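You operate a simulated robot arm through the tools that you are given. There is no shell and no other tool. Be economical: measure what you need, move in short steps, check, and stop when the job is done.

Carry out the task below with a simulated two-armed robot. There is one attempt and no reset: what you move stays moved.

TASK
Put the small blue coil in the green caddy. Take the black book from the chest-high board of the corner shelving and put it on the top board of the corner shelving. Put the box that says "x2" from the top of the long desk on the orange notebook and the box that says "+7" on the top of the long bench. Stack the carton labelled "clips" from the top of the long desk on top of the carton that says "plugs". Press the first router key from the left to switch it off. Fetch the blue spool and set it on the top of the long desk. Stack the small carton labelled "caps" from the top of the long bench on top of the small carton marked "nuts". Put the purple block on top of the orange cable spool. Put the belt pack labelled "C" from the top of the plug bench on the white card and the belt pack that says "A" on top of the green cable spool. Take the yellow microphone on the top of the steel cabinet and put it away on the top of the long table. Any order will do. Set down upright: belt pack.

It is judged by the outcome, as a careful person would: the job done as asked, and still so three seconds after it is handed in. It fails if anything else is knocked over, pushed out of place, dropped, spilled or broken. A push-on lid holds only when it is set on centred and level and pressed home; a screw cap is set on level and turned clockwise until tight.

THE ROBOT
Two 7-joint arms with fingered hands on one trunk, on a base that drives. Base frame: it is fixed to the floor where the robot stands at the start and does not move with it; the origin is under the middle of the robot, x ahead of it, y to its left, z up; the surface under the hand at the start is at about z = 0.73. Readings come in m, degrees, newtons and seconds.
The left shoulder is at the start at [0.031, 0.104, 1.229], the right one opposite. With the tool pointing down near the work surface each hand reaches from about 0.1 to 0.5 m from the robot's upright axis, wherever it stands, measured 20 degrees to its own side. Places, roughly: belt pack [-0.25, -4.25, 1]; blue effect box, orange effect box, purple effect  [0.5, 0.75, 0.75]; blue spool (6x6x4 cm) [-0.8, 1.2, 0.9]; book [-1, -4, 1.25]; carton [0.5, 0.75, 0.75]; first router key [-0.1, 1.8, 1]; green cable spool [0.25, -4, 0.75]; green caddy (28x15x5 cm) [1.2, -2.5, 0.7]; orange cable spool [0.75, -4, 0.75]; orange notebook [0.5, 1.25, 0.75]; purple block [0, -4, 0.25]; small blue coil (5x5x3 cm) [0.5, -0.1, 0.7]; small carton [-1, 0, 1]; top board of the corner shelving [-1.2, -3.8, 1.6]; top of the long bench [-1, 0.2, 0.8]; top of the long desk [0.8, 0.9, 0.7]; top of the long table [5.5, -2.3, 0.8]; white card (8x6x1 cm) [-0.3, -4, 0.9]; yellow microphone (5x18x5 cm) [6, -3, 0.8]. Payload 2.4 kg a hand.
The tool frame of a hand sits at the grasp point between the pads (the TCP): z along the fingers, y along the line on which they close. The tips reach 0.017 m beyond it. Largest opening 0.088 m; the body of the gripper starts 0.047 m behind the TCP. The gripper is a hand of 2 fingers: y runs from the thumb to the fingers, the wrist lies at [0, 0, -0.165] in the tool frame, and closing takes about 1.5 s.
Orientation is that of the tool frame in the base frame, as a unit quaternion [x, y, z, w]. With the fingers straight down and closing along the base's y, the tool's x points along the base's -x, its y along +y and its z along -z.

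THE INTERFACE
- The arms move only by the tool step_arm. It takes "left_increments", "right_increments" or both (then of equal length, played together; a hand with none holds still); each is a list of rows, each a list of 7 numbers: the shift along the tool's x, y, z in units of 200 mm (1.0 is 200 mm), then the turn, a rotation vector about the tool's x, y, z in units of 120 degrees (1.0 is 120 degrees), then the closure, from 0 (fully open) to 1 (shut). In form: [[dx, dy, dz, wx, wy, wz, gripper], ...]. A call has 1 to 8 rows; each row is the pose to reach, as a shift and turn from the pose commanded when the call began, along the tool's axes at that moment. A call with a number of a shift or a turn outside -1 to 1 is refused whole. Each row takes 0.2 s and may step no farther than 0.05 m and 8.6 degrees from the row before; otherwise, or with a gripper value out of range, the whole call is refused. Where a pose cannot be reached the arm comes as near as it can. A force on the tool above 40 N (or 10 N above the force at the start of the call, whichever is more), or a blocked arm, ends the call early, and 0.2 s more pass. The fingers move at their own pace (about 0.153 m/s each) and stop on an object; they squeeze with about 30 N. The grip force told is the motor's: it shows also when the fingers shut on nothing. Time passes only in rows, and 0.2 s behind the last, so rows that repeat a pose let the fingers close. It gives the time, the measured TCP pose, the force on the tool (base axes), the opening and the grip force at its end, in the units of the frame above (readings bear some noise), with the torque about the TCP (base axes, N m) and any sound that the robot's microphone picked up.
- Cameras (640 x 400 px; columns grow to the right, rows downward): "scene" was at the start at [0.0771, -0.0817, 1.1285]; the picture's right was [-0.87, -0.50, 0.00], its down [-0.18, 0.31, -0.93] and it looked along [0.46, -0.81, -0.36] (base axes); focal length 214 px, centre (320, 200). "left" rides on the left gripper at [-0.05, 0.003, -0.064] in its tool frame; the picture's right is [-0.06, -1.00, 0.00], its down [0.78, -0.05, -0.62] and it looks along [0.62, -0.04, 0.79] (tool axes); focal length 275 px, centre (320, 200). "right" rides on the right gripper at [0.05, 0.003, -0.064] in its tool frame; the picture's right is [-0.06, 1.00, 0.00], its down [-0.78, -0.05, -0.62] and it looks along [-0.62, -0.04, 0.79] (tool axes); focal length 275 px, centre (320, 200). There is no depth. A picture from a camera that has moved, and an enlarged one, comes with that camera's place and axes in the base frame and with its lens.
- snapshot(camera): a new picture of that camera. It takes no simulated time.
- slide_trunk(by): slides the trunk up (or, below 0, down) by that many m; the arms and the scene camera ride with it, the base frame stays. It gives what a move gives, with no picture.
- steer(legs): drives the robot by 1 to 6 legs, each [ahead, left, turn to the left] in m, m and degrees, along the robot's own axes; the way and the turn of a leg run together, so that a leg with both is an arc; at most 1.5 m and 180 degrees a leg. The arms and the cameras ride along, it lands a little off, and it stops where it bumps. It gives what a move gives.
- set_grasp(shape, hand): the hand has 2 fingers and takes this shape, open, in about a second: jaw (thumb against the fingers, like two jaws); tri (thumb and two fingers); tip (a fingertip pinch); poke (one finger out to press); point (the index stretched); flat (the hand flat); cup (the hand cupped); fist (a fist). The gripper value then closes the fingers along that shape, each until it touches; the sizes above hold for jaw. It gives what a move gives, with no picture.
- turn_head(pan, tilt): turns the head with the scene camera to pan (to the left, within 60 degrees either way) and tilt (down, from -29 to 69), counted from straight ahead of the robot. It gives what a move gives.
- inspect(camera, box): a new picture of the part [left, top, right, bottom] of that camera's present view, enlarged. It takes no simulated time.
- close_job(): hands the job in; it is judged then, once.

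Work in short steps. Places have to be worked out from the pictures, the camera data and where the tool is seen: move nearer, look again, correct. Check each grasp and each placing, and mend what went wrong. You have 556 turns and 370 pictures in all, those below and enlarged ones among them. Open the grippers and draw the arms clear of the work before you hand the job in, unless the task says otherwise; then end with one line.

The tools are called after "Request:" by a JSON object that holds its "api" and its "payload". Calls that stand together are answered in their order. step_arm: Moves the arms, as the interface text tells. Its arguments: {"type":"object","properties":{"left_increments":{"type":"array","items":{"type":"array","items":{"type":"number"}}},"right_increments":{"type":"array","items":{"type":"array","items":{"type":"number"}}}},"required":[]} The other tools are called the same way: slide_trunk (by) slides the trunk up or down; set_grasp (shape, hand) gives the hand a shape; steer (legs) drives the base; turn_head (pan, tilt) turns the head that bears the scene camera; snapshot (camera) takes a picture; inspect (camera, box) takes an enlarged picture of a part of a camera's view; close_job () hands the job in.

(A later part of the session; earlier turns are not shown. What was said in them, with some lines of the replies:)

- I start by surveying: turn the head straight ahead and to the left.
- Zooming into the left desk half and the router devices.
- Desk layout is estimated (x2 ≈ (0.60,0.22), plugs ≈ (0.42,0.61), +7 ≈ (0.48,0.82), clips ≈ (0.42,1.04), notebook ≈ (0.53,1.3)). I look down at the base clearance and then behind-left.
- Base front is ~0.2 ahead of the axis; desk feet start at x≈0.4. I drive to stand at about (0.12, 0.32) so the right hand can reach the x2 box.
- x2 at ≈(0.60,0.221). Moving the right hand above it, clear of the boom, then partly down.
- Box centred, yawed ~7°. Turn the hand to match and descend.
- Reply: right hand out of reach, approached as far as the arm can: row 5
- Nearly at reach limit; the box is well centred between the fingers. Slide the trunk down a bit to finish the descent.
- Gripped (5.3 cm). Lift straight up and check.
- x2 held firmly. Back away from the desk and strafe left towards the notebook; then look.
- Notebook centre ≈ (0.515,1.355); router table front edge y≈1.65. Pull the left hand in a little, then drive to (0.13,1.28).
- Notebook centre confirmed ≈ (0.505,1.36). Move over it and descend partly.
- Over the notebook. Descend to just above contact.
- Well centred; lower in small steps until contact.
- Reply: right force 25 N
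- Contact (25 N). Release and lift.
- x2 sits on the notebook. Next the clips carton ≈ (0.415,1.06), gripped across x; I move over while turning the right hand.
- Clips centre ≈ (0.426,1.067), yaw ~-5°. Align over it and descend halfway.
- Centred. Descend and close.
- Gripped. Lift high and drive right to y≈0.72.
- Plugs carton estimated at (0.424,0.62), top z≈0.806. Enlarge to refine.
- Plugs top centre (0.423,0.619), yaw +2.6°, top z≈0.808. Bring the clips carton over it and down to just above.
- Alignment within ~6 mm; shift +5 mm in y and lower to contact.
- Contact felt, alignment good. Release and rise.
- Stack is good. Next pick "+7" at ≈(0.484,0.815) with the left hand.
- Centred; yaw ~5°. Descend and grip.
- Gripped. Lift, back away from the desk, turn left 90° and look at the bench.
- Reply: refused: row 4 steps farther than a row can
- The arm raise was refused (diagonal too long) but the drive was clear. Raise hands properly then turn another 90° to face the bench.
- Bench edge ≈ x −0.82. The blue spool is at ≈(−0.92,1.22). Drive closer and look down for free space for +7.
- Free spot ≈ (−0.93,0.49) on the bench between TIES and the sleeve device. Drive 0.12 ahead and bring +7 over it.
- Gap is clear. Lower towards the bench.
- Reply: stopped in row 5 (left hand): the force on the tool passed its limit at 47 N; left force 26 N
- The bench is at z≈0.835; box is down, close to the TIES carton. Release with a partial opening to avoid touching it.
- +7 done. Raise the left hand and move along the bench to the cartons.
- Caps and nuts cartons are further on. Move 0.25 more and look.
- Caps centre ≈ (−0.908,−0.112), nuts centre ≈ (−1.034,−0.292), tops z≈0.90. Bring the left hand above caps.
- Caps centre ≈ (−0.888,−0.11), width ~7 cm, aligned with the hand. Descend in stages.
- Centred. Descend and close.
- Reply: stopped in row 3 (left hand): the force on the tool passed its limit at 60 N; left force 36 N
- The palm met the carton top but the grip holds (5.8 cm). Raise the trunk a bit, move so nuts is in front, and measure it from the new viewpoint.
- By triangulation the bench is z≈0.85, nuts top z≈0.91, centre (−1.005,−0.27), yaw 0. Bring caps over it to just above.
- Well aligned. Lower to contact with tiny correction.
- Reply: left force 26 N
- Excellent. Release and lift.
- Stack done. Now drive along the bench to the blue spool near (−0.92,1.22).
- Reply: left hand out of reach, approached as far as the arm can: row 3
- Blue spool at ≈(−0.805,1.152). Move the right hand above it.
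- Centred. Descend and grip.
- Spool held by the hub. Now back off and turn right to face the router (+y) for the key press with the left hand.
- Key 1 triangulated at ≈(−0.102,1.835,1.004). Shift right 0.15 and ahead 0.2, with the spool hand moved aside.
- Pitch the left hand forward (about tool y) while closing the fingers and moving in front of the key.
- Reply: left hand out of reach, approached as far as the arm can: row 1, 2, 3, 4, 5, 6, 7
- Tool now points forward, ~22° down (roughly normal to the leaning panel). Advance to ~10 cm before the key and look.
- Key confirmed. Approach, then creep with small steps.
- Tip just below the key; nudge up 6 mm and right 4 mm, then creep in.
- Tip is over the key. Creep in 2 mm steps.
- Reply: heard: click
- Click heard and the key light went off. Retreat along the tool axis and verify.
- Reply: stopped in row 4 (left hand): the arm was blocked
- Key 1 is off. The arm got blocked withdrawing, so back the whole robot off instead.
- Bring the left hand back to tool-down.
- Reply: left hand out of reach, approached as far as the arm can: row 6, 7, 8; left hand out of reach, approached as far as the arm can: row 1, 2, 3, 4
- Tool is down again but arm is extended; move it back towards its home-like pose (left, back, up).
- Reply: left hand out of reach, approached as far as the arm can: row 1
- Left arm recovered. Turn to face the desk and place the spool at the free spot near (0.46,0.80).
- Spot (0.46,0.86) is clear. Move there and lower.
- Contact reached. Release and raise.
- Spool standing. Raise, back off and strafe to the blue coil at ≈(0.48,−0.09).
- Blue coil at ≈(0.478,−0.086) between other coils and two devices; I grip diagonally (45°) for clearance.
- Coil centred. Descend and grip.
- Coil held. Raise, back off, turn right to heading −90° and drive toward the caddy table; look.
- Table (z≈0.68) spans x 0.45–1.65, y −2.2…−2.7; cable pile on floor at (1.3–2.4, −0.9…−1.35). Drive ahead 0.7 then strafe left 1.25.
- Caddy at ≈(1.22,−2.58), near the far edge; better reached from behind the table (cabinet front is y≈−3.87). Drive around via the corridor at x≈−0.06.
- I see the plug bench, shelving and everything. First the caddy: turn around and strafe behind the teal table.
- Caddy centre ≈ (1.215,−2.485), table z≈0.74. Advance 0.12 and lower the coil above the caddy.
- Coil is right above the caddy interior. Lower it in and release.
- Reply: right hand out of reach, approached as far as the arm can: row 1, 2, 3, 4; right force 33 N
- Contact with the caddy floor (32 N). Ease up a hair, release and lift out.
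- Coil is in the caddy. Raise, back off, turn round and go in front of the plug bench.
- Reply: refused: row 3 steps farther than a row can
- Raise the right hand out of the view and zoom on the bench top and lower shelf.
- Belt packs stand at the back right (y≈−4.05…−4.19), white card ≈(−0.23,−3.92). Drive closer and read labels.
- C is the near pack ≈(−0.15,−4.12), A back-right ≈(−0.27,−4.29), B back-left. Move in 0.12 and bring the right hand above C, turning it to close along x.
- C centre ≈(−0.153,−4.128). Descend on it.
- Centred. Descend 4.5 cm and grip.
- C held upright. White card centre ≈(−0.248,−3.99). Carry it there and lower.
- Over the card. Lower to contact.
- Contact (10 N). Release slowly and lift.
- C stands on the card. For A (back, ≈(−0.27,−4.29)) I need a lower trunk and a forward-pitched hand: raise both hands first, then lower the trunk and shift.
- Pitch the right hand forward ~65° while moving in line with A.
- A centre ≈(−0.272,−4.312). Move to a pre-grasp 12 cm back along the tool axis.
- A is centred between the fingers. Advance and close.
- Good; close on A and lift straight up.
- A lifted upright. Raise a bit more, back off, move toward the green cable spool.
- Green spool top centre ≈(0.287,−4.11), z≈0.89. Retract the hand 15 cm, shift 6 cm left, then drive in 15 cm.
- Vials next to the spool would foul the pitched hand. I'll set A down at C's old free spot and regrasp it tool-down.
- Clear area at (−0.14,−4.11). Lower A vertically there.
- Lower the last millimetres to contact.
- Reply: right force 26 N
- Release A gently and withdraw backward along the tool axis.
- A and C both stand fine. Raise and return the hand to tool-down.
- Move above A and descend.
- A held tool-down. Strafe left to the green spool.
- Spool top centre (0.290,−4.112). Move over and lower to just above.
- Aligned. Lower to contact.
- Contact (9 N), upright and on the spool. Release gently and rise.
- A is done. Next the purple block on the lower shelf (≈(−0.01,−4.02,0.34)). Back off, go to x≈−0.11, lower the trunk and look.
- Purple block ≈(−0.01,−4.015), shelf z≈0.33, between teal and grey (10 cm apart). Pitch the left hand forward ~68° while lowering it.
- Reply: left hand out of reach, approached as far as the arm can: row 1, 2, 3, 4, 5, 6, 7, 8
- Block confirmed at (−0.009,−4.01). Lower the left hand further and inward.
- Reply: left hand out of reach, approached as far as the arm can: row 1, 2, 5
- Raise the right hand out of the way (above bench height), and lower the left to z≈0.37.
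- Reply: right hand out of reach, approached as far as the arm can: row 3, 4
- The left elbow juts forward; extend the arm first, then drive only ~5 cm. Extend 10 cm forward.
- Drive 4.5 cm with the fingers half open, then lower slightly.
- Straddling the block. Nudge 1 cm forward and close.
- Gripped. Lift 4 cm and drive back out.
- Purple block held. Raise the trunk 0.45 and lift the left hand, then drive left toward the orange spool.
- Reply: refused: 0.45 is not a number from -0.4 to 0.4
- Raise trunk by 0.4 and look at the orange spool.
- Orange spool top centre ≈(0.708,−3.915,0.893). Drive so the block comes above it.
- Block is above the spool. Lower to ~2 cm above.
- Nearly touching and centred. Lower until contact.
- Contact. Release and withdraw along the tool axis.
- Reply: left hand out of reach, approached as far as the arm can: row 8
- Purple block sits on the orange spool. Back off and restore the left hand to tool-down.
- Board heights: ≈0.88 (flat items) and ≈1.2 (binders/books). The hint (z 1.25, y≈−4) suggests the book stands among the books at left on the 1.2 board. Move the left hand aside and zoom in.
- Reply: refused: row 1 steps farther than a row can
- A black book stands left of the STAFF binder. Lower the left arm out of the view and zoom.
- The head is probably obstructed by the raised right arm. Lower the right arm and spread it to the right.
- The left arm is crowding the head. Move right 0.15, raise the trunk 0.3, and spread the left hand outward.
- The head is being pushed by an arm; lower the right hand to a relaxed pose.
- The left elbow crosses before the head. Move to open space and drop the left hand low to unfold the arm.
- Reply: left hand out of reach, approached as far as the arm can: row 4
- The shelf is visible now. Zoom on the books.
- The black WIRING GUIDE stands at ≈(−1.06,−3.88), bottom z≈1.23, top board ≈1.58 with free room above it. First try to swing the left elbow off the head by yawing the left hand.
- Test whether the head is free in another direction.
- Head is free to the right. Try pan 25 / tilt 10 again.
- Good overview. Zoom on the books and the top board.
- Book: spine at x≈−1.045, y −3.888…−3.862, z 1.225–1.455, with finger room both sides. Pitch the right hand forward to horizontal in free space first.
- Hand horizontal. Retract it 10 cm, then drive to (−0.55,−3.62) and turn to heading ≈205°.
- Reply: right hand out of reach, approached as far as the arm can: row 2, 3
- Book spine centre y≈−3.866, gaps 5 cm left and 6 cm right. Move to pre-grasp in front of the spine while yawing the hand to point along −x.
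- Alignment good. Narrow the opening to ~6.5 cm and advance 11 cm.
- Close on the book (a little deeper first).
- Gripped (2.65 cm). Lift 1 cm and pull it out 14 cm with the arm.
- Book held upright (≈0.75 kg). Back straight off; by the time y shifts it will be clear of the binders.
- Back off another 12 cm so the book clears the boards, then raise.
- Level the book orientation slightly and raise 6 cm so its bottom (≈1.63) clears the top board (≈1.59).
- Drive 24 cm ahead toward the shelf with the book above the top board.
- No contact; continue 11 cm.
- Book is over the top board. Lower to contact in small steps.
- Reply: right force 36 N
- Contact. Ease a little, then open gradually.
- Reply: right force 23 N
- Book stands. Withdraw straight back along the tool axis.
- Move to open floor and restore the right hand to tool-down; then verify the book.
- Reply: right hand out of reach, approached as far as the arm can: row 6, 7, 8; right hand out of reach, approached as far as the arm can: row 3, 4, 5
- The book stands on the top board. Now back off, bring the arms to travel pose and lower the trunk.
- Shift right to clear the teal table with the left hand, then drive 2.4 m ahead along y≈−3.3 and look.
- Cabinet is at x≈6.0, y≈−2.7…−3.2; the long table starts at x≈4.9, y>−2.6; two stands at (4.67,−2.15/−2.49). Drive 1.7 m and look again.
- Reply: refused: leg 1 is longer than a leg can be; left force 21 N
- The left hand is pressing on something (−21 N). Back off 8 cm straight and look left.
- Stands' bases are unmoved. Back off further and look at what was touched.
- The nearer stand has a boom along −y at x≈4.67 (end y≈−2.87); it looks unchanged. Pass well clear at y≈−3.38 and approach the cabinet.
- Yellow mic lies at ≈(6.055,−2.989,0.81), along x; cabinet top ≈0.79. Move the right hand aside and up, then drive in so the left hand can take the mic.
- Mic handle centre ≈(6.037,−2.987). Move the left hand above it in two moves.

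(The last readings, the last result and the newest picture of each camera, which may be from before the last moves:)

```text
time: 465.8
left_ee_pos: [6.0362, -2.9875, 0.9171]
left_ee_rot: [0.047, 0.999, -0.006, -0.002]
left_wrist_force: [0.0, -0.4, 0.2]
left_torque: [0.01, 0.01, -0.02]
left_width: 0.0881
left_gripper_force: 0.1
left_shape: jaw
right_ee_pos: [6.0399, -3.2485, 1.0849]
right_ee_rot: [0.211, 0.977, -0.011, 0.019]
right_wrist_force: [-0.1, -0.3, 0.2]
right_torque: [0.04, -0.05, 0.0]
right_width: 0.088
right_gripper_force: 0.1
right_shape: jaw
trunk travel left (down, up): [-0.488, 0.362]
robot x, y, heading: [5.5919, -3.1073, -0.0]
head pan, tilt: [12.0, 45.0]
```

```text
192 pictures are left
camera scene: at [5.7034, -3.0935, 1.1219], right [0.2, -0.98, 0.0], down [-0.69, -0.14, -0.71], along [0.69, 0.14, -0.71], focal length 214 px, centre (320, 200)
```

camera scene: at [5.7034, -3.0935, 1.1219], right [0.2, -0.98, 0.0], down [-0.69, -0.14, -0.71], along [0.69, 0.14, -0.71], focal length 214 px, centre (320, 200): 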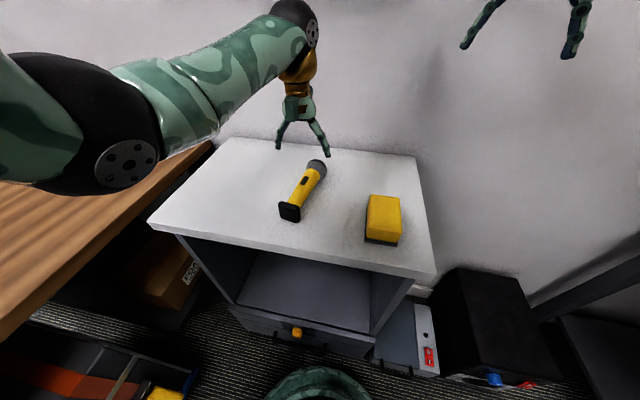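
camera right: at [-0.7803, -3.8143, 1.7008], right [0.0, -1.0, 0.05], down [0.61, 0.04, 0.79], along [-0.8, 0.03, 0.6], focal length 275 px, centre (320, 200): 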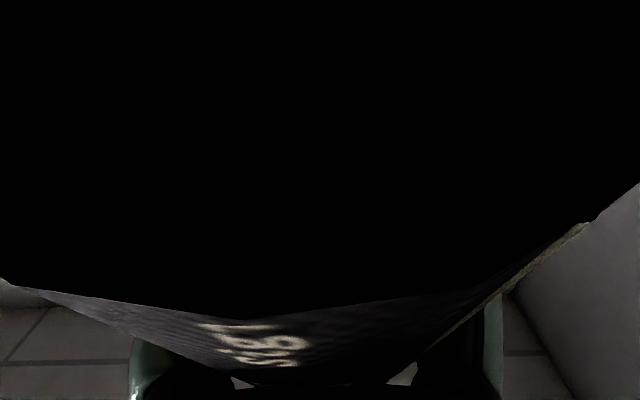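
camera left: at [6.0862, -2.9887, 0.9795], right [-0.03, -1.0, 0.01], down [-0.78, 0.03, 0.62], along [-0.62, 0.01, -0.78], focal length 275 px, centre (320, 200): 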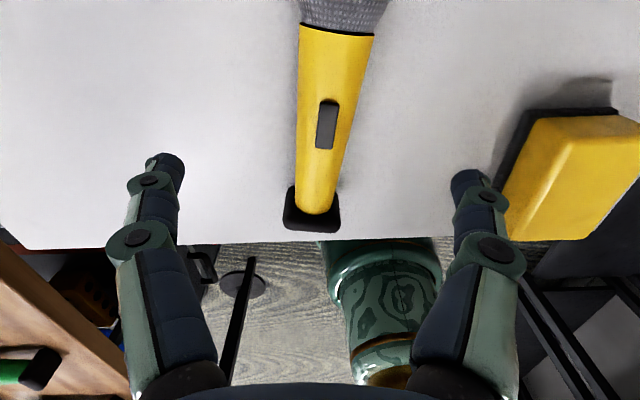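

Good alignment (shift 6 mm). Descend and grip the handle.

Request:
{"api": "step_arm", "payload": {"left_increments": [[0, -0.03, 0.2, 0, 0, 0, 0], [0, -0.03, 0.38, 0, 0, 0, 0], [0, -0.03, 0.46, 0, 0, 0, 0], [0, -0.03, 0.5, 0, 0, 0, 0]]}}

Request:
{"api": "step_arm", "payload": {"left_increments": [[0, 0, 0, 0, 0, 0, 0.5], [0, 0, 0, 0, 0, 0, 1], [0, 0, 0, 0, 0, 0, 1], [0, 0, 0, 0, 0, 0, 1]]}}

Request:
{"api": "snapshot", "payload": {"camera": "left"}}

```text
time: 466.8
left_ee_pos: [6.0342, -2.9947, 0.8162]
left_ee_rot: [0.047, 0.999, -0.006, -0.002]
left_wrist_force: [0.3, -0.7, 1.1]
left_torque: [0.02, -0.04, -0.01]
left_width: 0.0879
left_gripper_force: 0.1
left_shape: jaw
right_ee_pos: [6.0399, -3.2489, 1.0835]
right_ee_rot: [0.211, 0.977, -0.011, 0.019]
right_wrist_force: [0.0, 0.0, 0.0]
right_torque: [0.0, -0.02, -0.01]
right_width: 0.0882
right_gripper_force: 0.1
right_shape: jaw
trunk travel left (down, up): [-0.488, 0.362]
robot x, y, heading: [5.5921, -3.1097, -0.2]
head pan, tilt: [12.0, 45.0]
```

```text
time: 467.8
left_ee_pos: [6.0345, -2.9963, 0.8169]
left_ee_rot: [0.047, 0.999, -0.007, -0.003]
left_wrist_force: [0.2, 0.2, -0.3]
left_torque: [0.02, 0.01, 0.0]
left_width: 0.0088
left_gripper_force: 29.9
left_shape: jaw
right_ee_pos: [6.0408, -3.2488, 1.0846]
right_ee_rot: [0.21, 0.977, -0.011, 0.019]
right_wrist_force: [-0.5, -0.3, 0.8]
right_torque: [0.0, 0.0, -0.04]
right_width: 0.0876
right_gripper_force: 0.0
right_shape: jaw
trunk travel left (down, up): [-0.488, 0.362]
robot x, y, heading: [5.5952, -3.1115, -0.2]
head pan, tilt: [12.0, 45.0]
```

```text
191 pictures are left
camera left: at [6.0843, -2.9959, 0.8795], right [-0.03, -1.0, 0.01], down [-0.78, 0.03, 0.62], along [-0.62, 0.01, -0.78], focal length 275 px, centre (320, 200)
```

left: 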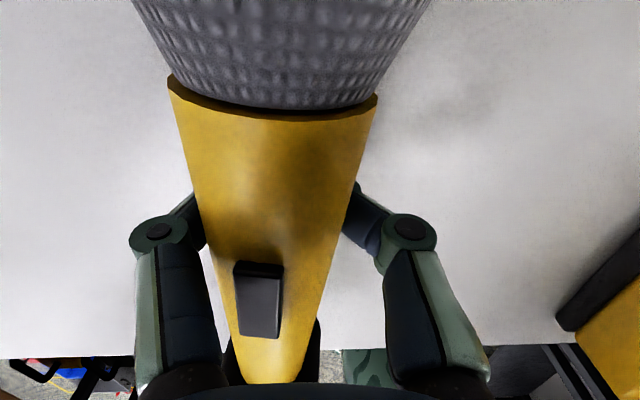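

Grip width is only 9 mm—look from the scene camera.

Request:
{"api": "inspect", "payload": {"camera": "scene", "box": [220, 110, 400, 230]}}

```text
3.33 times, centred on (310, 170) of scene
camera zoom: at [5.7037, -3.0935, 1.1218], right [0.2, -0.98, 0.0], down [-0.69, -0.14, -0.71], along [0.69, 0.14, -0.71], focal length 715 px, centre (353, 300)
```

zoom: 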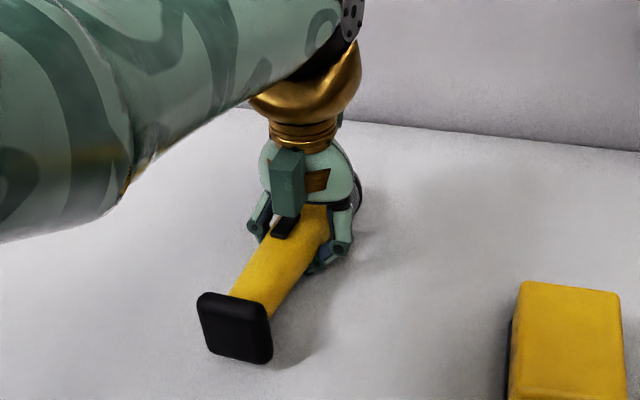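

The fingers closed underneath the raised handle. Open, raise 2.2 cm and regrip.

Request:
{"api": "step_arm", "payload": {"left_increments": [[0, 0, 0, 0, 0, 0, 0.7], [0, 0, 0, 0, 0, 0, 0.4], [0, 0, 0, 0, 0, 0, 0], [0, 0, 0, 0, 0, 0, 0]]}}

Request:
{"api": "snapshot", "payload": {"camera": "left"}}

Request:
{"api": "inspect", "payload": {"camera": "scene", "box": [220, 110, 400, 230]}}

```text
time: 468.8
left_ee_pos: [6.0333, -2.9966, 0.8169]
left_ee_rot: [0.047, 0.999, -0.007, -0.002]
left_wrist_force: [-0.7, -0.6, 0.2]
left_torque: [0.01, 0.02, 0.01]
left_width: 0.0881
left_gripper_force: 0.1
left_shape: jaw
right_ee_pos: [6.0407, -3.248, 1.0847]
right_ee_rot: [0.21, 0.977, -0.011, 0.019]
right_wrist_force: [0.2, -0.3, 0.0]
right_torque: [0.03, 0.04, 0.03]
right_width: 0.0878
right_gripper_force: 0.0
right_shape: jaw
trunk travel left (down, up): [-0.488, 0.362]
robot x, y, heading: [5.5934, -3.1107, -0.1]
head pan, tilt: [12.0, 45.0]
```

```text
189 pictures are left
camera left: at [6.0842, -2.9958, 0.8797], right [-0.03, -1.0, 0.01], down [-0.78, 0.03, 0.62], along [-0.62, 0.01, -0.78], focal length 275 px, centre (320, 200)
```

left: 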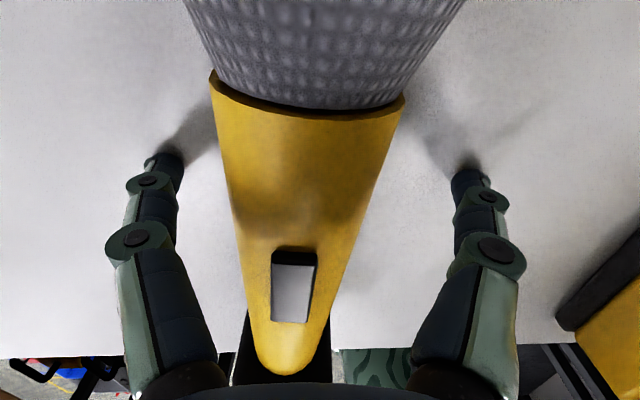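

```text
3.33 times, centred on (310, 170) of scene
camera zoom: at [5.7035, -3.0935, 1.1219], right [0.2, -0.98, 0.0], down [-0.69, -0.14, -0.71], along [0.69, 0.14, -0.71], focal length 715 px, centre (353, 300)
```

zoom: 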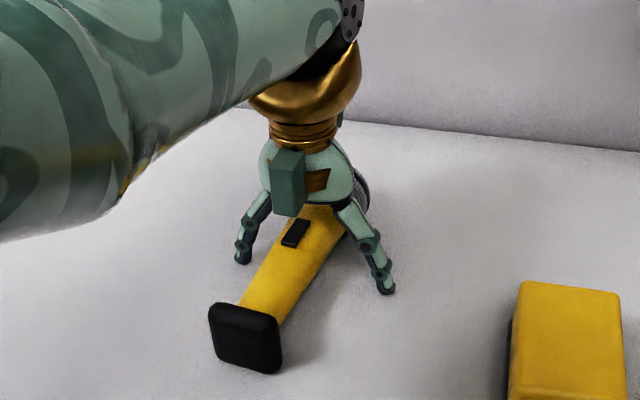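

Request:
{"api": "step_arm", "payload": {"left_increments": [[0, 0.035, -0.1, 0, 0, 0, 0], [0, 0.035, -0.1, 0, 0, 0, 0.5], [0, 0.035, -0.1, 0, 0, 0, 1], [0, 0.035, -0.1, 0, 0, 0, 1], [0, 0.035, -0.1, 0, 0, 0, 1]]}}

Request:
{"api": "inspect", "payload": {"camera": "scene", "box": [220, 110, 400, 230]}}

```text
time: 470.0
left_ee_pos: [6.036, -2.9882, 0.836]
left_ee_rot: [0.047, 0.999, -0.007, -0.003]
left_wrist_force: [-0.4, -0.1, -0.9]
left_torque: [-0.01, -0.01, -0.04]
left_width: 0.028
left_gripper_force: 29.8
left_shape: jaw
right_ee_pos: [6.0394, -3.2494, 1.0837]
right_ee_rot: [0.211, 0.977, -0.011, 0.019]
right_wrist_force: [-0.4, -0.6, -0.4]
right_torque: [0.01, 0.02, -0.02]
right_width: 0.0881
right_gripper_force: 0.0
right_shape: jaw
trunk travel left (down, up): [-0.488, 0.362]
robot x, y, heading: [5.5959, -3.1112, -0.2]
head pan, tilt: [12.0, 45.0]
```

```text
3.33 times, centred on (310, 170) of scene
camera zoom: at [5.7035, -3.0936, 1.1219], right [0.2, -0.98, 0.0], down [-0.69, -0.14, -0.71], along [0.69, 0.14, -0.71], focal length 715 px, centre (353, 300)
```

zoom: 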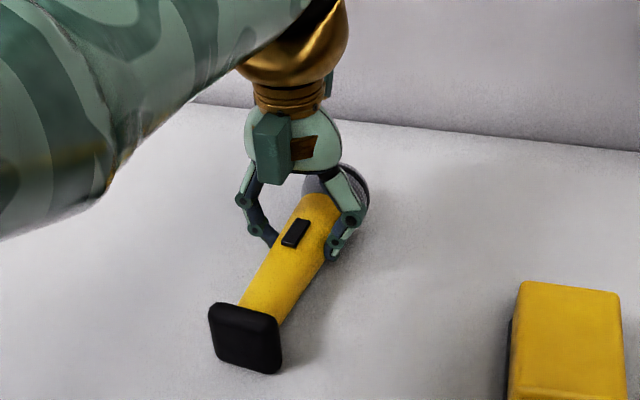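

Gripped on the handle (2.8 cm). Lift, retract a little, turn left to face the long table.

Request:
{"api": "step_arm", "payload": {"left_increments": [[0, 0, -0.15, 0, 0, 0, 1], [0, 0, -0.4, 0, 0, 0, 1], [0, 0, -0.65, 0, 0, 0, 1], [0, 0, -0.9, 0, 0, 0, 1], [0.2, 0, -1, 0, 0, 0, 1], [0.4, 0, -1, 0, 0, 0, 1], [0.6, 0, -1, 0, 0, 0, 1]]}}

Request:
{"api": "steer", "payload": {"legs": [[-0.12, 0, 0], [0, 0, 90]]}}

Request:
{"api": "turn_head", "payload": {"pan": 0, "tilt": 35}}

Request:
{"api": "snapshot", "payload": {"camera": "scene"}}

Request:
{"api": "snapshot", "payload": {"camera": "left"}}

```text
time: 471.6
left_ee_pos: [5.9162, -2.9733, 1.0369]
left_ee_rot: [0.047, 0.999, -0.005, -0.003]
left_wrist_force: [-0.3, -0.2, -2.3]
left_torque: [-0.01, 0.0, 0.02]
left_width: 0.0283
left_gripper_force: 29.9
left_shape: jaw
right_ee_pos: [6.0402, -3.249, 1.0841]
right_ee_rot: [0.211, 0.977, -0.012, 0.019]
right_wrist_force: [-0.1, 0.4, 0.5]
right_torque: [0.02, -0.07, -0.02]
right_width: 0.0878
right_gripper_force: 0.0
right_shape: jaw
trunk travel left (down, up): [-0.488, 0.362]
robot x, y, heading: [5.594, -3.1079, -0.2]
head pan, tilt: [12.0, 45.0]
```

```text
time: 476.7
left_ee_pos: [5.336, -2.7853, 1.0373]
left_ee_rot: [-0.676, 0.736, -0.007, 0.002]
left_wrist_force: [-0.4, -0.3, -2.7]
left_torque: [-0.01, -0.04, -0.02]
left_width: 0.0278
left_gripper_force: 29.9
left_shape: jaw
right_ee_pos: [5.6113, -2.6616, 1.083]
right_ee_rot: [-0.545, 0.838, 0.005, 0.021]
right_wrist_force: [-0.2, -0.5, 0.0]
right_torque: [0.0, -0.01, 0.01]
right_width: 0.0877
right_gripper_force: 0.0
right_shape: jaw
trunk travel left (down, up): [-0.488, 0.362]
robot x, y, heading: [5.4757, -3.109, 90.5]
head pan, tilt: [12.0, 45.0]
```

```text
time: 477.4
left_ee_pos: [5.3378, -2.7859, 1.0384]
left_ee_rot: [-0.677, 0.736, -0.006, 0.002]
left_wrist_force: [0.5, 0.9, -2.1]
left_torque: [-0.04, 0.0, 0.0]
left_width: 0.028
left_gripper_force: 29.6
left_shape: jaw
right_ee_pos: [5.611, -2.6612, 1.0834]
right_ee_rot: [-0.545, 0.838, 0.005, 0.022]
right_wrist_force: [0.1, 0.0, 0.0]
right_torque: [0.01, -0.01, 0.0]
right_width: 0.0877
right_gripper_force: 0.1
right_shape: jaw
trunk travel left (down, up): [-0.488, 0.362]
robot x, y, heading: [5.476, -3.1085, 90.1]
head pan, tilt: [0.0, 35.0]
```

```text
186 pictures are left
camera scene: at [5.4759, -2.9932, 1.1366], right [1.0, 0.01, 0.0], down [0.0, -0.57, -0.82], along [-0.01, 0.82, -0.57], focal length 214 px, centre (320, 200)
```

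scene: 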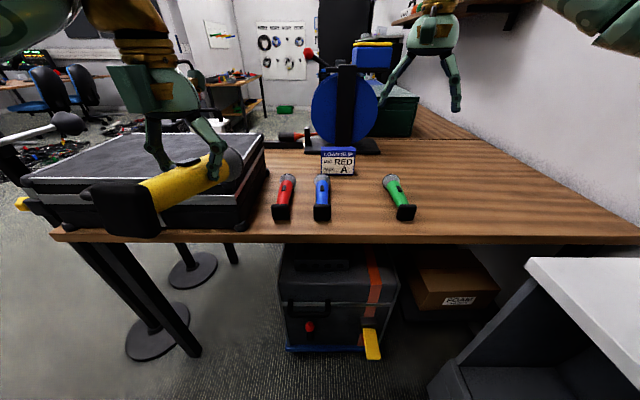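

```text
185 pictures are left
camera left: at [5.337, -2.7356, 1.1011], right [1.0, -0.02, 0.01], down [-0.03, -0.78, 0.62], along [0.0, -0.62, -0.78], focal length 275 px, centre (320, 200)
```

left: 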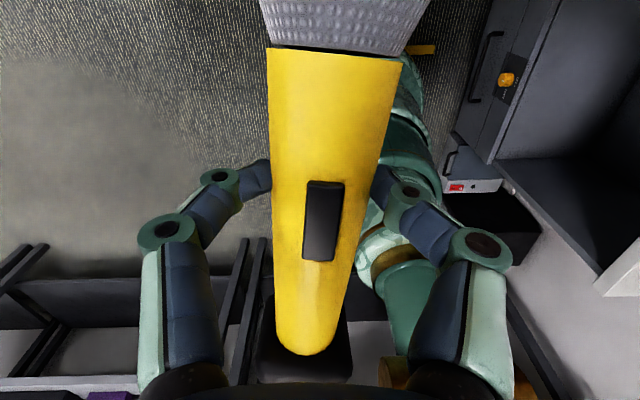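

The table top ≈0.80 carries red, blue, green mics; free spot right of green at ≈(5.78,−2.54). Move robot to (5.58,−2.88).

Request:
{"api": "steer", "payload": {"legs": [[0, -0.1, 0], [0.22, 0, 0]]}}

Request:
{"api": "snapshot", "payload": {"camera": "scene"}}

```text
time: 479.9
left_ee_pos: [5.4202, -2.5719, 1.037]
left_ee_rot: [-0.682, 0.731, -0.007, 0.003]
left_wrist_force: [0.4, 0.4, -2.8]
left_torque: [0.01, 0.01, -0.02]
left_width: 0.0279
left_gripper_force: 30.0
left_shape: jaw
right_ee_pos: [5.6925, -2.4437, 1.0849]
right_ee_rot: [-0.553, 0.833, 0.005, 0.022]
right_wrist_force: [-0.3, 0.2, 0.5]
right_torque: [-0.01, 0.01, -0.02]
right_width: 0.088
right_gripper_force: 0.0
right_shape: jaw
trunk travel left (down, up): [-0.488, 0.362]
robot x, y, heading: [5.5654, -2.8915, 91.3]
head pan, tilt: [0.0, 35.0]
stopped in leg 2: the robot was blocked; the commanded pose is now the measured one
```

```text
184 pictures are left
camera scene: at [5.5623, -2.7777, 1.1367], right [1.0, 0.02, 0.0], down [0.01, -0.57, -0.82], along [-0.02, 0.82, -0.57], focal length 214 px, centre (320, 200)
```

scene: 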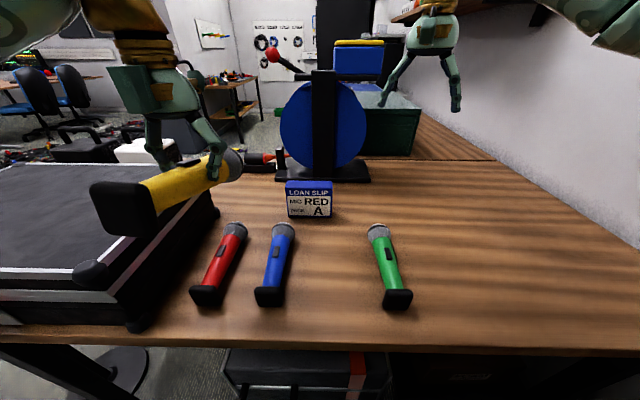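

Something low blocked the base; ease back 2 cm. Move the right hand aside.

Request:
{"api": "steer", "payload": {"legs": [[-0.02, 0, 0]]}}

Request:
{"api": "step_arm", "payload": {"right_increments": [[0.07, -0.16, -0.09, 0, 0, 0, 0], [0.14, -0.32, -0.18, 0, 0, 0, 0], [0.21, -0.48, -0.27, 0, 0, 0, 0], [0.28, -0.64, -0.36, 0, 0, 0, 0], [0.35, -0.8, -0.45, 0, 0, 0, 0], [0.4, -0.96, -0.5, 0, 0, 0, 0]]}}

Request:
{"api": "turn_head", "payload": {"pan": 0, "tilt": 60}}

Request:
{"api": "snapshot", "payload": {"camera": "scene"}}

```text
time: 480.7
left_ee_pos: [5.4143, -2.576, 1.0365]
left_ee_rot: [-0.688, 0.726, -0.005, 0.002]
left_wrist_force: [-0.2, 0.2, -2.3]
left_torque: [-0.04, -0.03, 0.03]
left_width: 0.0279
left_gripper_force: 29.9
left_shape: jaw
right_ee_pos: [5.6853, -2.4432, 1.0842]
right_ee_rot: [-0.559, 0.829, 0.005, 0.021]
right_wrist_force: [-1.1, 0.3, -0.3]
right_torque: [-0.01, -0.01, -0.02]
right_width: 0.0876
right_gripper_force: 0.1
right_shape: jaw
trunk travel left (down, up): [-0.488, 0.362]
robot x, y, heading: [5.5598, -2.8936, 91.8]
head pan, tilt: [0.0, 35.0]
stopped in leg 1: the robot was blocked; the commanded pose is now the measured one
```

```text
time: 482.1
left_ee_pos: [5.4154, -2.576, 1.0374]
left_ee_rot: [-0.687, 0.726, -0.006, 0.003]
left_wrist_force: [-0.2, -0.8, -2.1]
left_torque: [-0.03, 0.0, 0.0]
left_width: 0.0277
left_gripper_force: 29.7
left_shape: jaw
right_ee_pos: [5.8295, -2.5946, 1.1822]
right_ee_rot: [-0.559, 0.829, 0.006, 0.021]
right_wrist_force: [-0.1, 0.5, -0.2]
right_torque: [0.01, -0.02, 0.03]
right_width: 0.0879
right_gripper_force: 0.0
right_shape: jaw
trunk travel left (down, up): [-0.488, 0.362]
robot x, y, heading: [5.5664, -2.8935, 92.0]
head pan, tilt: [0.0, 35.0]
```

```text
time: 483.0
left_ee_pos: [5.4179, -2.5755, 1.0394]
left_ee_rot: [-0.688, 0.726, -0.006, 0.002]
left_wrist_force: [-0.5, -0.3, -2.5]
left_torque: [-0.02, 0.0, 0.01]
left_width: 0.0279
left_gripper_force: 29.8
left_shape: jaw
right_ee_pos: [5.8318, -2.593, 1.1822]
right_ee_rot: [-0.557, 0.83, 0.006, 0.021]
right_wrist_force: [-0.5, -0.1, 0.8]
right_torque: [0.05, 0.02, 0.01]
right_width: 0.088
right_gripper_force: 0.1
right_shape: jaw
trunk travel left (down, up): [-0.488, 0.362]
robot x, y, heading: [5.5644, -2.8944, 92.3]
head pan, tilt: [0.0, 60.0]
```

```text
183 pictures are left
camera scene: at [5.5627, -2.8006, 1.1024], right [1.0, 0.03, 0.0], down [0.03, -0.87, -0.5], along [-0.02, 0.5, -0.87], focal length 214 px, centre (320, 200)
```

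scene: 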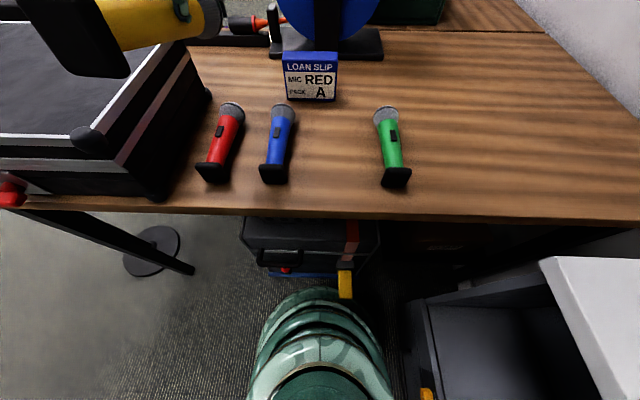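

Base seems snug near the cart handle/cabinet. Try moving left 4 cm then back 5 cm.

Request:
{"api": "steer", "payload": {"legs": [[0, 0.04, 0]]}}

Request:
{"api": "steer", "payload": {"legs": [[-0.04, 0, 0]]}}

Request:
{"api": "snapshot", "payload": {"camera": "scene"}}

```text
time: 483.8
left_ee_pos: [5.3765, -2.5777, 1.0383]
left_ee_rot: [-0.687, 0.727, -0.007, 0.003]
left_wrist_force: [0.4, -0.6, -3.2]
left_torque: [-0.06, 0.02, -0.03]
left_width: 0.0277
left_gripper_force: 30.2
left_shape: jaw
right_ee_pos: [5.7901, -2.5933, 1.1829]
right_ee_rot: [-0.558, 0.829, 0.004, 0.022]
right_wrist_force: [-0.1, -0.1, 0.6]
right_torque: [-0.02, -0.01, 0.01]
right_width: 0.0881
right_gripper_force: 0.1
right_shape: jaw
trunk travel left (down, up): [-0.488, 0.362]
robot x, y, heading: [5.5233, -2.8962, 91.9]
head pan, tilt: [0.0, 60.0]
```

```text
time: 484.7
left_ee_pos: [5.3783, -2.6193, 1.0387]
left_ee_rot: [-0.687, 0.727, -0.006, 0.002]
left_wrist_force: [-0.2, -0.1, -2.3]
left_torque: [-0.01, 0.0, -0.01]
left_width: 0.0281
left_gripper_force: 29.7
left_shape: jaw
right_ee_pos: [5.7926, -2.6352, 1.1816]
right_ee_rot: [-0.558, 0.829, 0.006, 0.021]
right_wrist_force: [0.2, -0.4, 0.4]
right_torque: [0.0, 0.02, 0.0]
right_width: 0.0882
right_gripper_force: 0.0
right_shape: jaw
trunk travel left (down, up): [-0.488, 0.362]
robot x, y, heading: [5.5235, -2.9405, 92.3]
head pan, tilt: [0.0, 60.0]
```

```text
182 pictures are left
camera scene: at [5.5237, -2.8435, 1.1025], right [1.0, 0.04, 0.0], down [0.03, -0.87, -0.5], along [-0.02, 0.5, -0.87], focal length 214 px, centre (320, 200)
```

scene: 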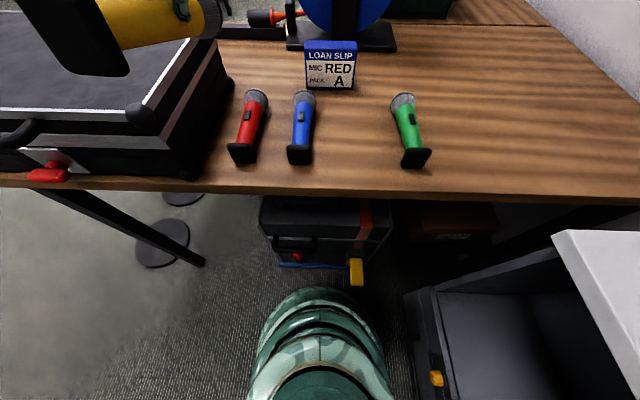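

Freed, nothing displaced. I'll place the mic between blue and green at (5.58,−2.53), well within reach.

Request:
{"api": "step_arm", "payload": {"left_increments": [[-0.1, -0.195, 0, 0, 0, 0, 1], [-0.2, -0.39, 0, 0, 0, 0, 1], [-0.3, -0.59, 0, 0, 0, 0, 1], [-0.4, -0.79, 0, 0, 0, 0, 1], [-0.5, -0.985, 0, 0, 0, 0, 1], [-0.5, -0.985, 0.25, 0, 0, 0, 1], [-0.5, -0.985, 0.5, 0, 0, 0, 1]]}}

Request:
{"api": "snapshot", "payload": {"camera": "scene"}}

Request:
{"api": "snapshot", "payload": {"camera": "left"}}

```text
time: 486.3
left_ee_pos: [5.5815, -2.5306, 0.9401]
left_ee_rot: [-0.687, 0.727, -0.006, 0.002]
left_wrist_force: [0.4, 0.0, -3.7]
left_torque: [0.02, -0.02, -0.02]
left_width: 0.0278
left_gripper_force: 30.1
left_shape: jaw
right_ee_pos: [5.7928, -2.6348, 1.1825]
right_ee_rot: [-0.558, 0.829, 0.006, 0.021]
right_wrist_force: [-0.2, 0.6, 0.4]
right_torque: [-0.04, -0.01, -0.02]
right_width: 0.0881
right_gripper_force: 0.0
right_shape: jaw
trunk travel left (down, up): [-0.488, 0.362]
robot x, y, heading: [5.5223, -2.9345, 92.2]
head pan, tilt: [0.0, 60.0]
```

```text
181 pictures are left
camera scene: at [5.5238, -2.8427, 1.1024], right [1.0, 0.04, 0.0], down [0.03, -0.87, -0.5], along [-0.02, 0.5, -0.87], focal length 214 px, centre (320, 200)
```

scene: 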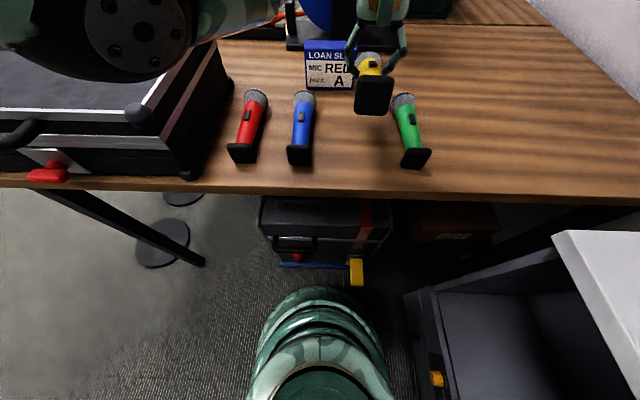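

```text
180 pictures are left
camera left: at [5.58, -2.4798, 1.0019], right [1.0, 0.01, 0.01], down [0.0, -0.78, 0.62], along [0.01, -0.62, -0.78], focal length 275 px, centre (320, 200)
```

left: 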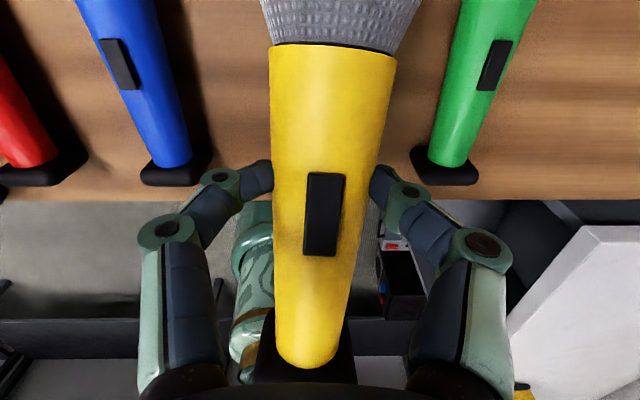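

Centred between blue and green. Lower to contact.

Request:
{"api": "step_arm", "payload": {"left_increments": [[-0.04, 0.02, 0.2, 0, 0, 0, 1], [-0.04, 0.02, 0.35, 0, 0, 0, 1], [-0.04, 0.02, 0.42, 0, 0, 0, 1], [-0.04, 0.02, 0.46, 0, 0, 0, 1]]}}

```text
time: 487.3
left_ee_pos: [5.5789, -2.5226, 0.8485]
left_ee_rot: [-0.687, 0.727, -0.006, 0.002]
left_wrist_force: [0.0, 0.8, -1.7]
left_torque: [-0.01, -0.04, 0.01]
left_width: 0.028
left_gripper_force: 29.5
left_shape: jaw
right_ee_pos: [5.7936, -2.6337, 1.1825]
right_ee_rot: [-0.558, 0.83, 0.006, 0.021]
right_wrist_force: [0.0, 0.3, 0.1]
right_torque: [0.03, 0.01, -0.02]
right_width: 0.0881
right_gripper_force: 0.0
right_shape: jaw
trunk travel left (down, up): [-0.488, 0.362]
robot x, y, heading: [5.5262, -2.9367, 92.2]
head pan, tilt: [0.0, 60.0]
```

Request:
{"api": "step_arm", "payload": {"left_increments": [[0, 0, 0.02, 0, 0, 0, 1], [0, 0, 0.04, 0, 0, 0, 1], [0, 0, 0.06, 0, 0, 0, 1]]}}

Request:
{"api": "inspect", "payload": {"camera": "scene", "box": [260, 60, 460, 185]}}

```text
time: 488.1
left_ee_pos: [5.5794, -2.5217, 0.8363]
left_ee_rot: [-0.687, 0.726, -0.005, 0.003]
left_wrist_force: [-0.4, -1.4, 8.1]
left_torque: [0.0, 0.0, -0.01]
left_width: 0.0285
left_gripper_force: 30.4
left_shape: jaw
right_ee_pos: [5.7924, -2.6353, 1.1824]
right_ee_rot: [-0.558, 0.829, 0.006, 0.021]
right_wrist_force: [-1.0, 0.1, -0.4]
right_torque: [0.03, -0.01, 0.0]
right_width: 0.088
right_gripper_force: 0.1
right_shape: jaw
trunk travel left (down, up): [-0.488, 0.362]
robot x, y, heading: [5.5241, -2.9372, 92.0]
head pan, tilt: [0.0, 60.0]
```

```text
3.20 times, centred on (360, 122) of scene
camera zoom: at [5.5236, -2.8434, 1.1026], right [1.0, 0.04, 0.0], down [0.03, -0.87, -0.5], along [-0.02, 0.5, -0.87], focal length 686 px, centre (192, 448)
```

zoom: 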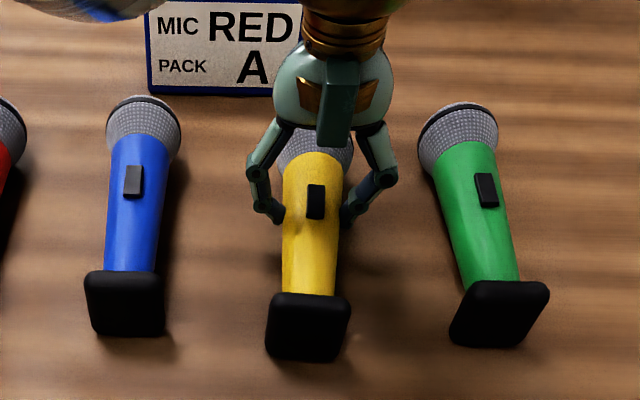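

On the table. Release partially and rise.

Request:
{"api": "step_arm", "payload": {"left_increments": [[0, 0, 0, 0, 0, 0, 0.7], [0, 0, 0, 0, 0, 0, 0.35], [0, 0, 0, 0, 0, 0, 0.35], [0, 0, -0.15, 0, 0, 0, 0.35], [0, 0, -0.4, 0, 0, 0, 0.35], [0, 0, -0.65, 0, 0, 0, 0.35], [0, 0, -0.9, 0, 0, 0, 0.2]]}}

Request:
{"api": "snapshot", "payload": {"camera": "scene"}}

```text
time: 489.7
left_ee_pos: [5.58, -2.5191, 1.0135]
left_ee_rot: [-0.686, 0.728, -0.007, 0.008]
left_wrist_force: [-0.2, -0.3, -0.1]
left_torque: [0.02, -0.02, 0.03]
left_width: 0.0704
left_gripper_force: 0.2
left_shape: jaw
left hand out of reach, approached as far as the arm can: row 7
right_ee_pos: [5.7914, -2.6339, 1.183]
right_ee_rot: [-0.558, 0.829, 0.004, 0.022]
right_wrist_force: [0.5, 0.0, 0.0]
right_torque: [-0.04, 0.0, -0.01]
right_width: 0.0882
right_gripper_force: 0.1
right_shape: jaw
trunk travel left (down, up): [-0.488, 0.362]
robot x, y, heading: [5.5252, -2.9382, 92.1]
head pan, tilt: [0.0, 60.0]
```

```text
178 pictures are left
camera scene: at [5.5231, -2.8424, 1.1022], right [1.0, 0.03, 0.0], down [0.03, -0.87, -0.5], along [-0.01, 0.5, -0.87], focal length 214 px, centre (320, 200)
```

scene: 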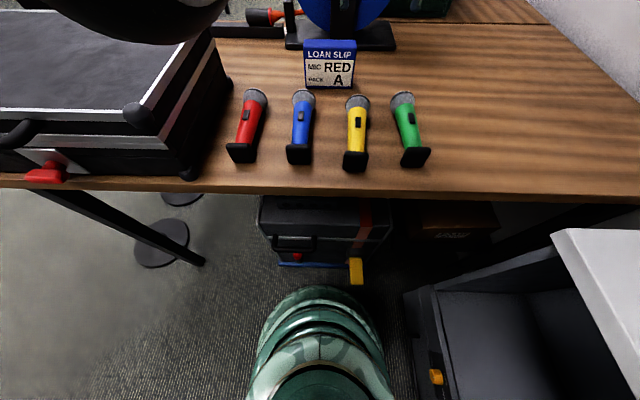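

Yellow mic is in place. Back away, open the hands, turn toward the plug bench and check the packs from afar with a zoom.

Request:
{"api": "steer", "payload": {"legs": [[-0.28, 0, 0], [0, 0, 88]]}}

Request:
{"api": "turn_head", "payload": {"pan": 5, "tilt": 5}}

Request:
{"api": "snapshot", "payload": {"camera": "scene"}}

```text
time: 495.4
left_ee_pos: [5.1196, -3.1437, 1.0131]
left_ee_rot: [0.999, -0.051, -0.003, -0.009]
left_wrist_force: [-0.1, 0.5, 0.2]
left_torque: [-0.01, 0.01, 0.03]
left_width: 0.0702
left_gripper_force: 0.0
left_shape: jaw
right_ee_pos: [5.2452, -2.9365, 1.1824]
right_ee_rot: [0.977, -0.214, -0.018, -0.011]
right_wrist_force: [-0.1, 0.2, -0.4]
right_torque: [0.01, 0.03, 0.02]
right_width: 0.0876
right_gripper_force: 0.0
right_shape: jaw
trunk travel left (down, up): [-0.488, 0.362]
robot x, y, heading: [5.538, -3.2197, 179.6]
head pan, tilt: [0.0, 60.0]
```

```text
time: 496.6
left_ee_pos: [5.1197, -3.1443, 1.0131]
left_ee_rot: [0.999, -0.051, -0.003, -0.009]
left_wrist_force: [0.4, 0.0, -0.9]
left_torque: [0.01, 0.04, -0.01]
left_width: 0.0703
left_gripper_force: 0.0
left_shape: jaw
right_ee_pos: [5.2452, -2.9367, 1.1817]
right_ee_rot: [0.977, -0.214, -0.019, -0.012]
right_wrist_force: [-0.4, -0.2, 0.0]
right_torque: [-0.01, 0.01, 0.03]
right_width: 0.0878
right_gripper_force: 0.1
right_shape: jaw
trunk travel left (down, up): [-0.488, 0.362]
robot x, y, heading: [5.5324, -3.216, 179.5]
head pan, tilt: [5.0, 5.0]
```

```text
177 pictures are left
camera scene: at [5.4171, -3.2255, 1.1848], right [-0.08, 1.0, 0.0], down [0.09, 0.01, -1.0], along [-0.99, -0.08, -0.09], focal length 214 px, centre (320, 200)
```

scene: 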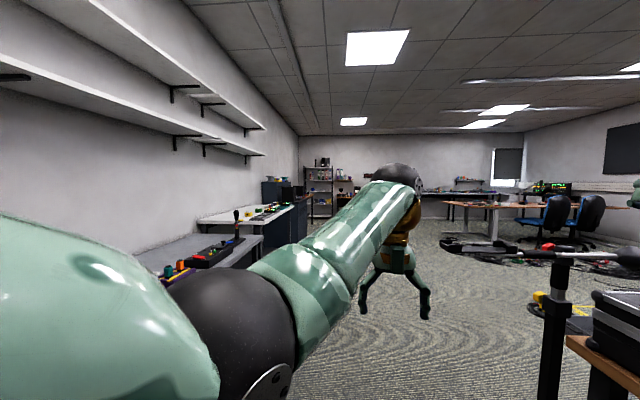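

Request:
{"api": "inspect", "payload": {"camera": "scene", "box": [250, 150, 362, 220]}}

```text
5.71 times, centred on (306, 185) of scene
camera zoom: at [5.4171, -3.2255, 1.1848], right [-0.08, 1.0, 0.0], down [0.09, 0.01, -1.0], along [-0.99, -0.08, -0.09], focal length 1226 px, centre (400, 286)
```

zoom: 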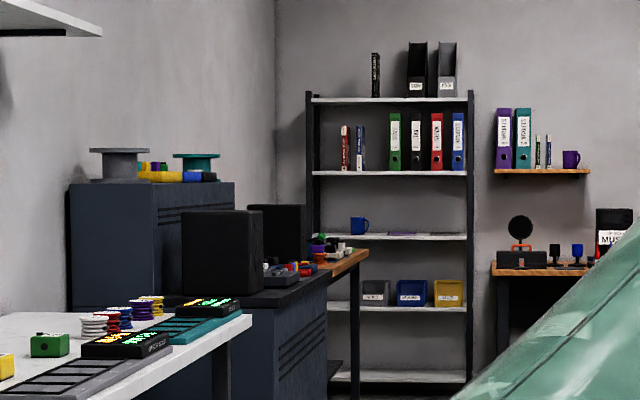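

Request:
{"api": "inspect", "payload": {"camera": "scene", "box": [296, 184, 324, 201]}}

```text
16.00 times, centred on (310, 192) of scene
camera zoom: at [5.4171, -3.2255, 1.1848], right [-0.08, 1.0, 0.0], down [0.09, 0.01, -1.0], along [-0.99, -0.08, -0.09], focal length 3432 px, centre (480, 320)
```

zoom: 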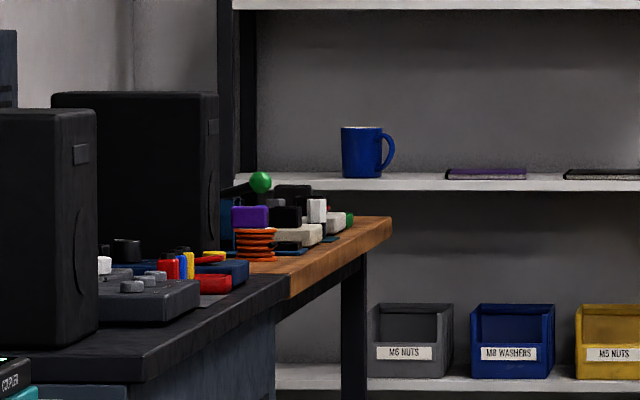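

The bench picture is consistent with everything standing. Open the grippers fully and hand in.

Request:
{"api": "step_arm", "payload": {"left_increments": [[0, 0, 0, 0, 0, 0, 0], [0, 0, 0, 0, 0, 0, 0]], "right_increments": [[0, 0, 0, 0, 0, 0, 0], [0, 0, 0, 0, 0, 0, 0]]}}

Request:
{"api": "close_job", "payload": {}}

```text
time: 497.2
left_ee_pos: [5.12, -3.1443, 1.0132]
left_ee_rot: [0.999, -0.051, -0.003, -0.009]
left_wrist_force: [-0.1, -0.5, -0.1]
left_torque: [-0.01, -0.02, -0.03]
left_width: 0.088
left_gripper_force: 0.1
left_shape: jaw
right_ee_pos: [5.2453, -2.9378, 1.1833]
right_ee_rot: [0.977, -0.213, -0.019, -0.011]
right_wrist_force: [0.3, 0.1, 0.4]
right_torque: [0.0, 0.03, 0.0]
right_width: 0.0877
right_gripper_force: 0.0
right_shape: jaw
trunk travel left (down, up): [-0.488, 0.362]
robot x, y, heading: [5.5343, -3.2198, 179.6]
head pan, tilt: [5.0, 5.0]
```

```text
The job is handed in.
```

All the items in the task were done and the job is handed in; on the way, my left hand pressed on a stand's boom with about 20 N (no visible shift), and the base was blocked twice beside the cabinet and the cart under the long table (the cart did not move; the cabinet I did not re-measure).
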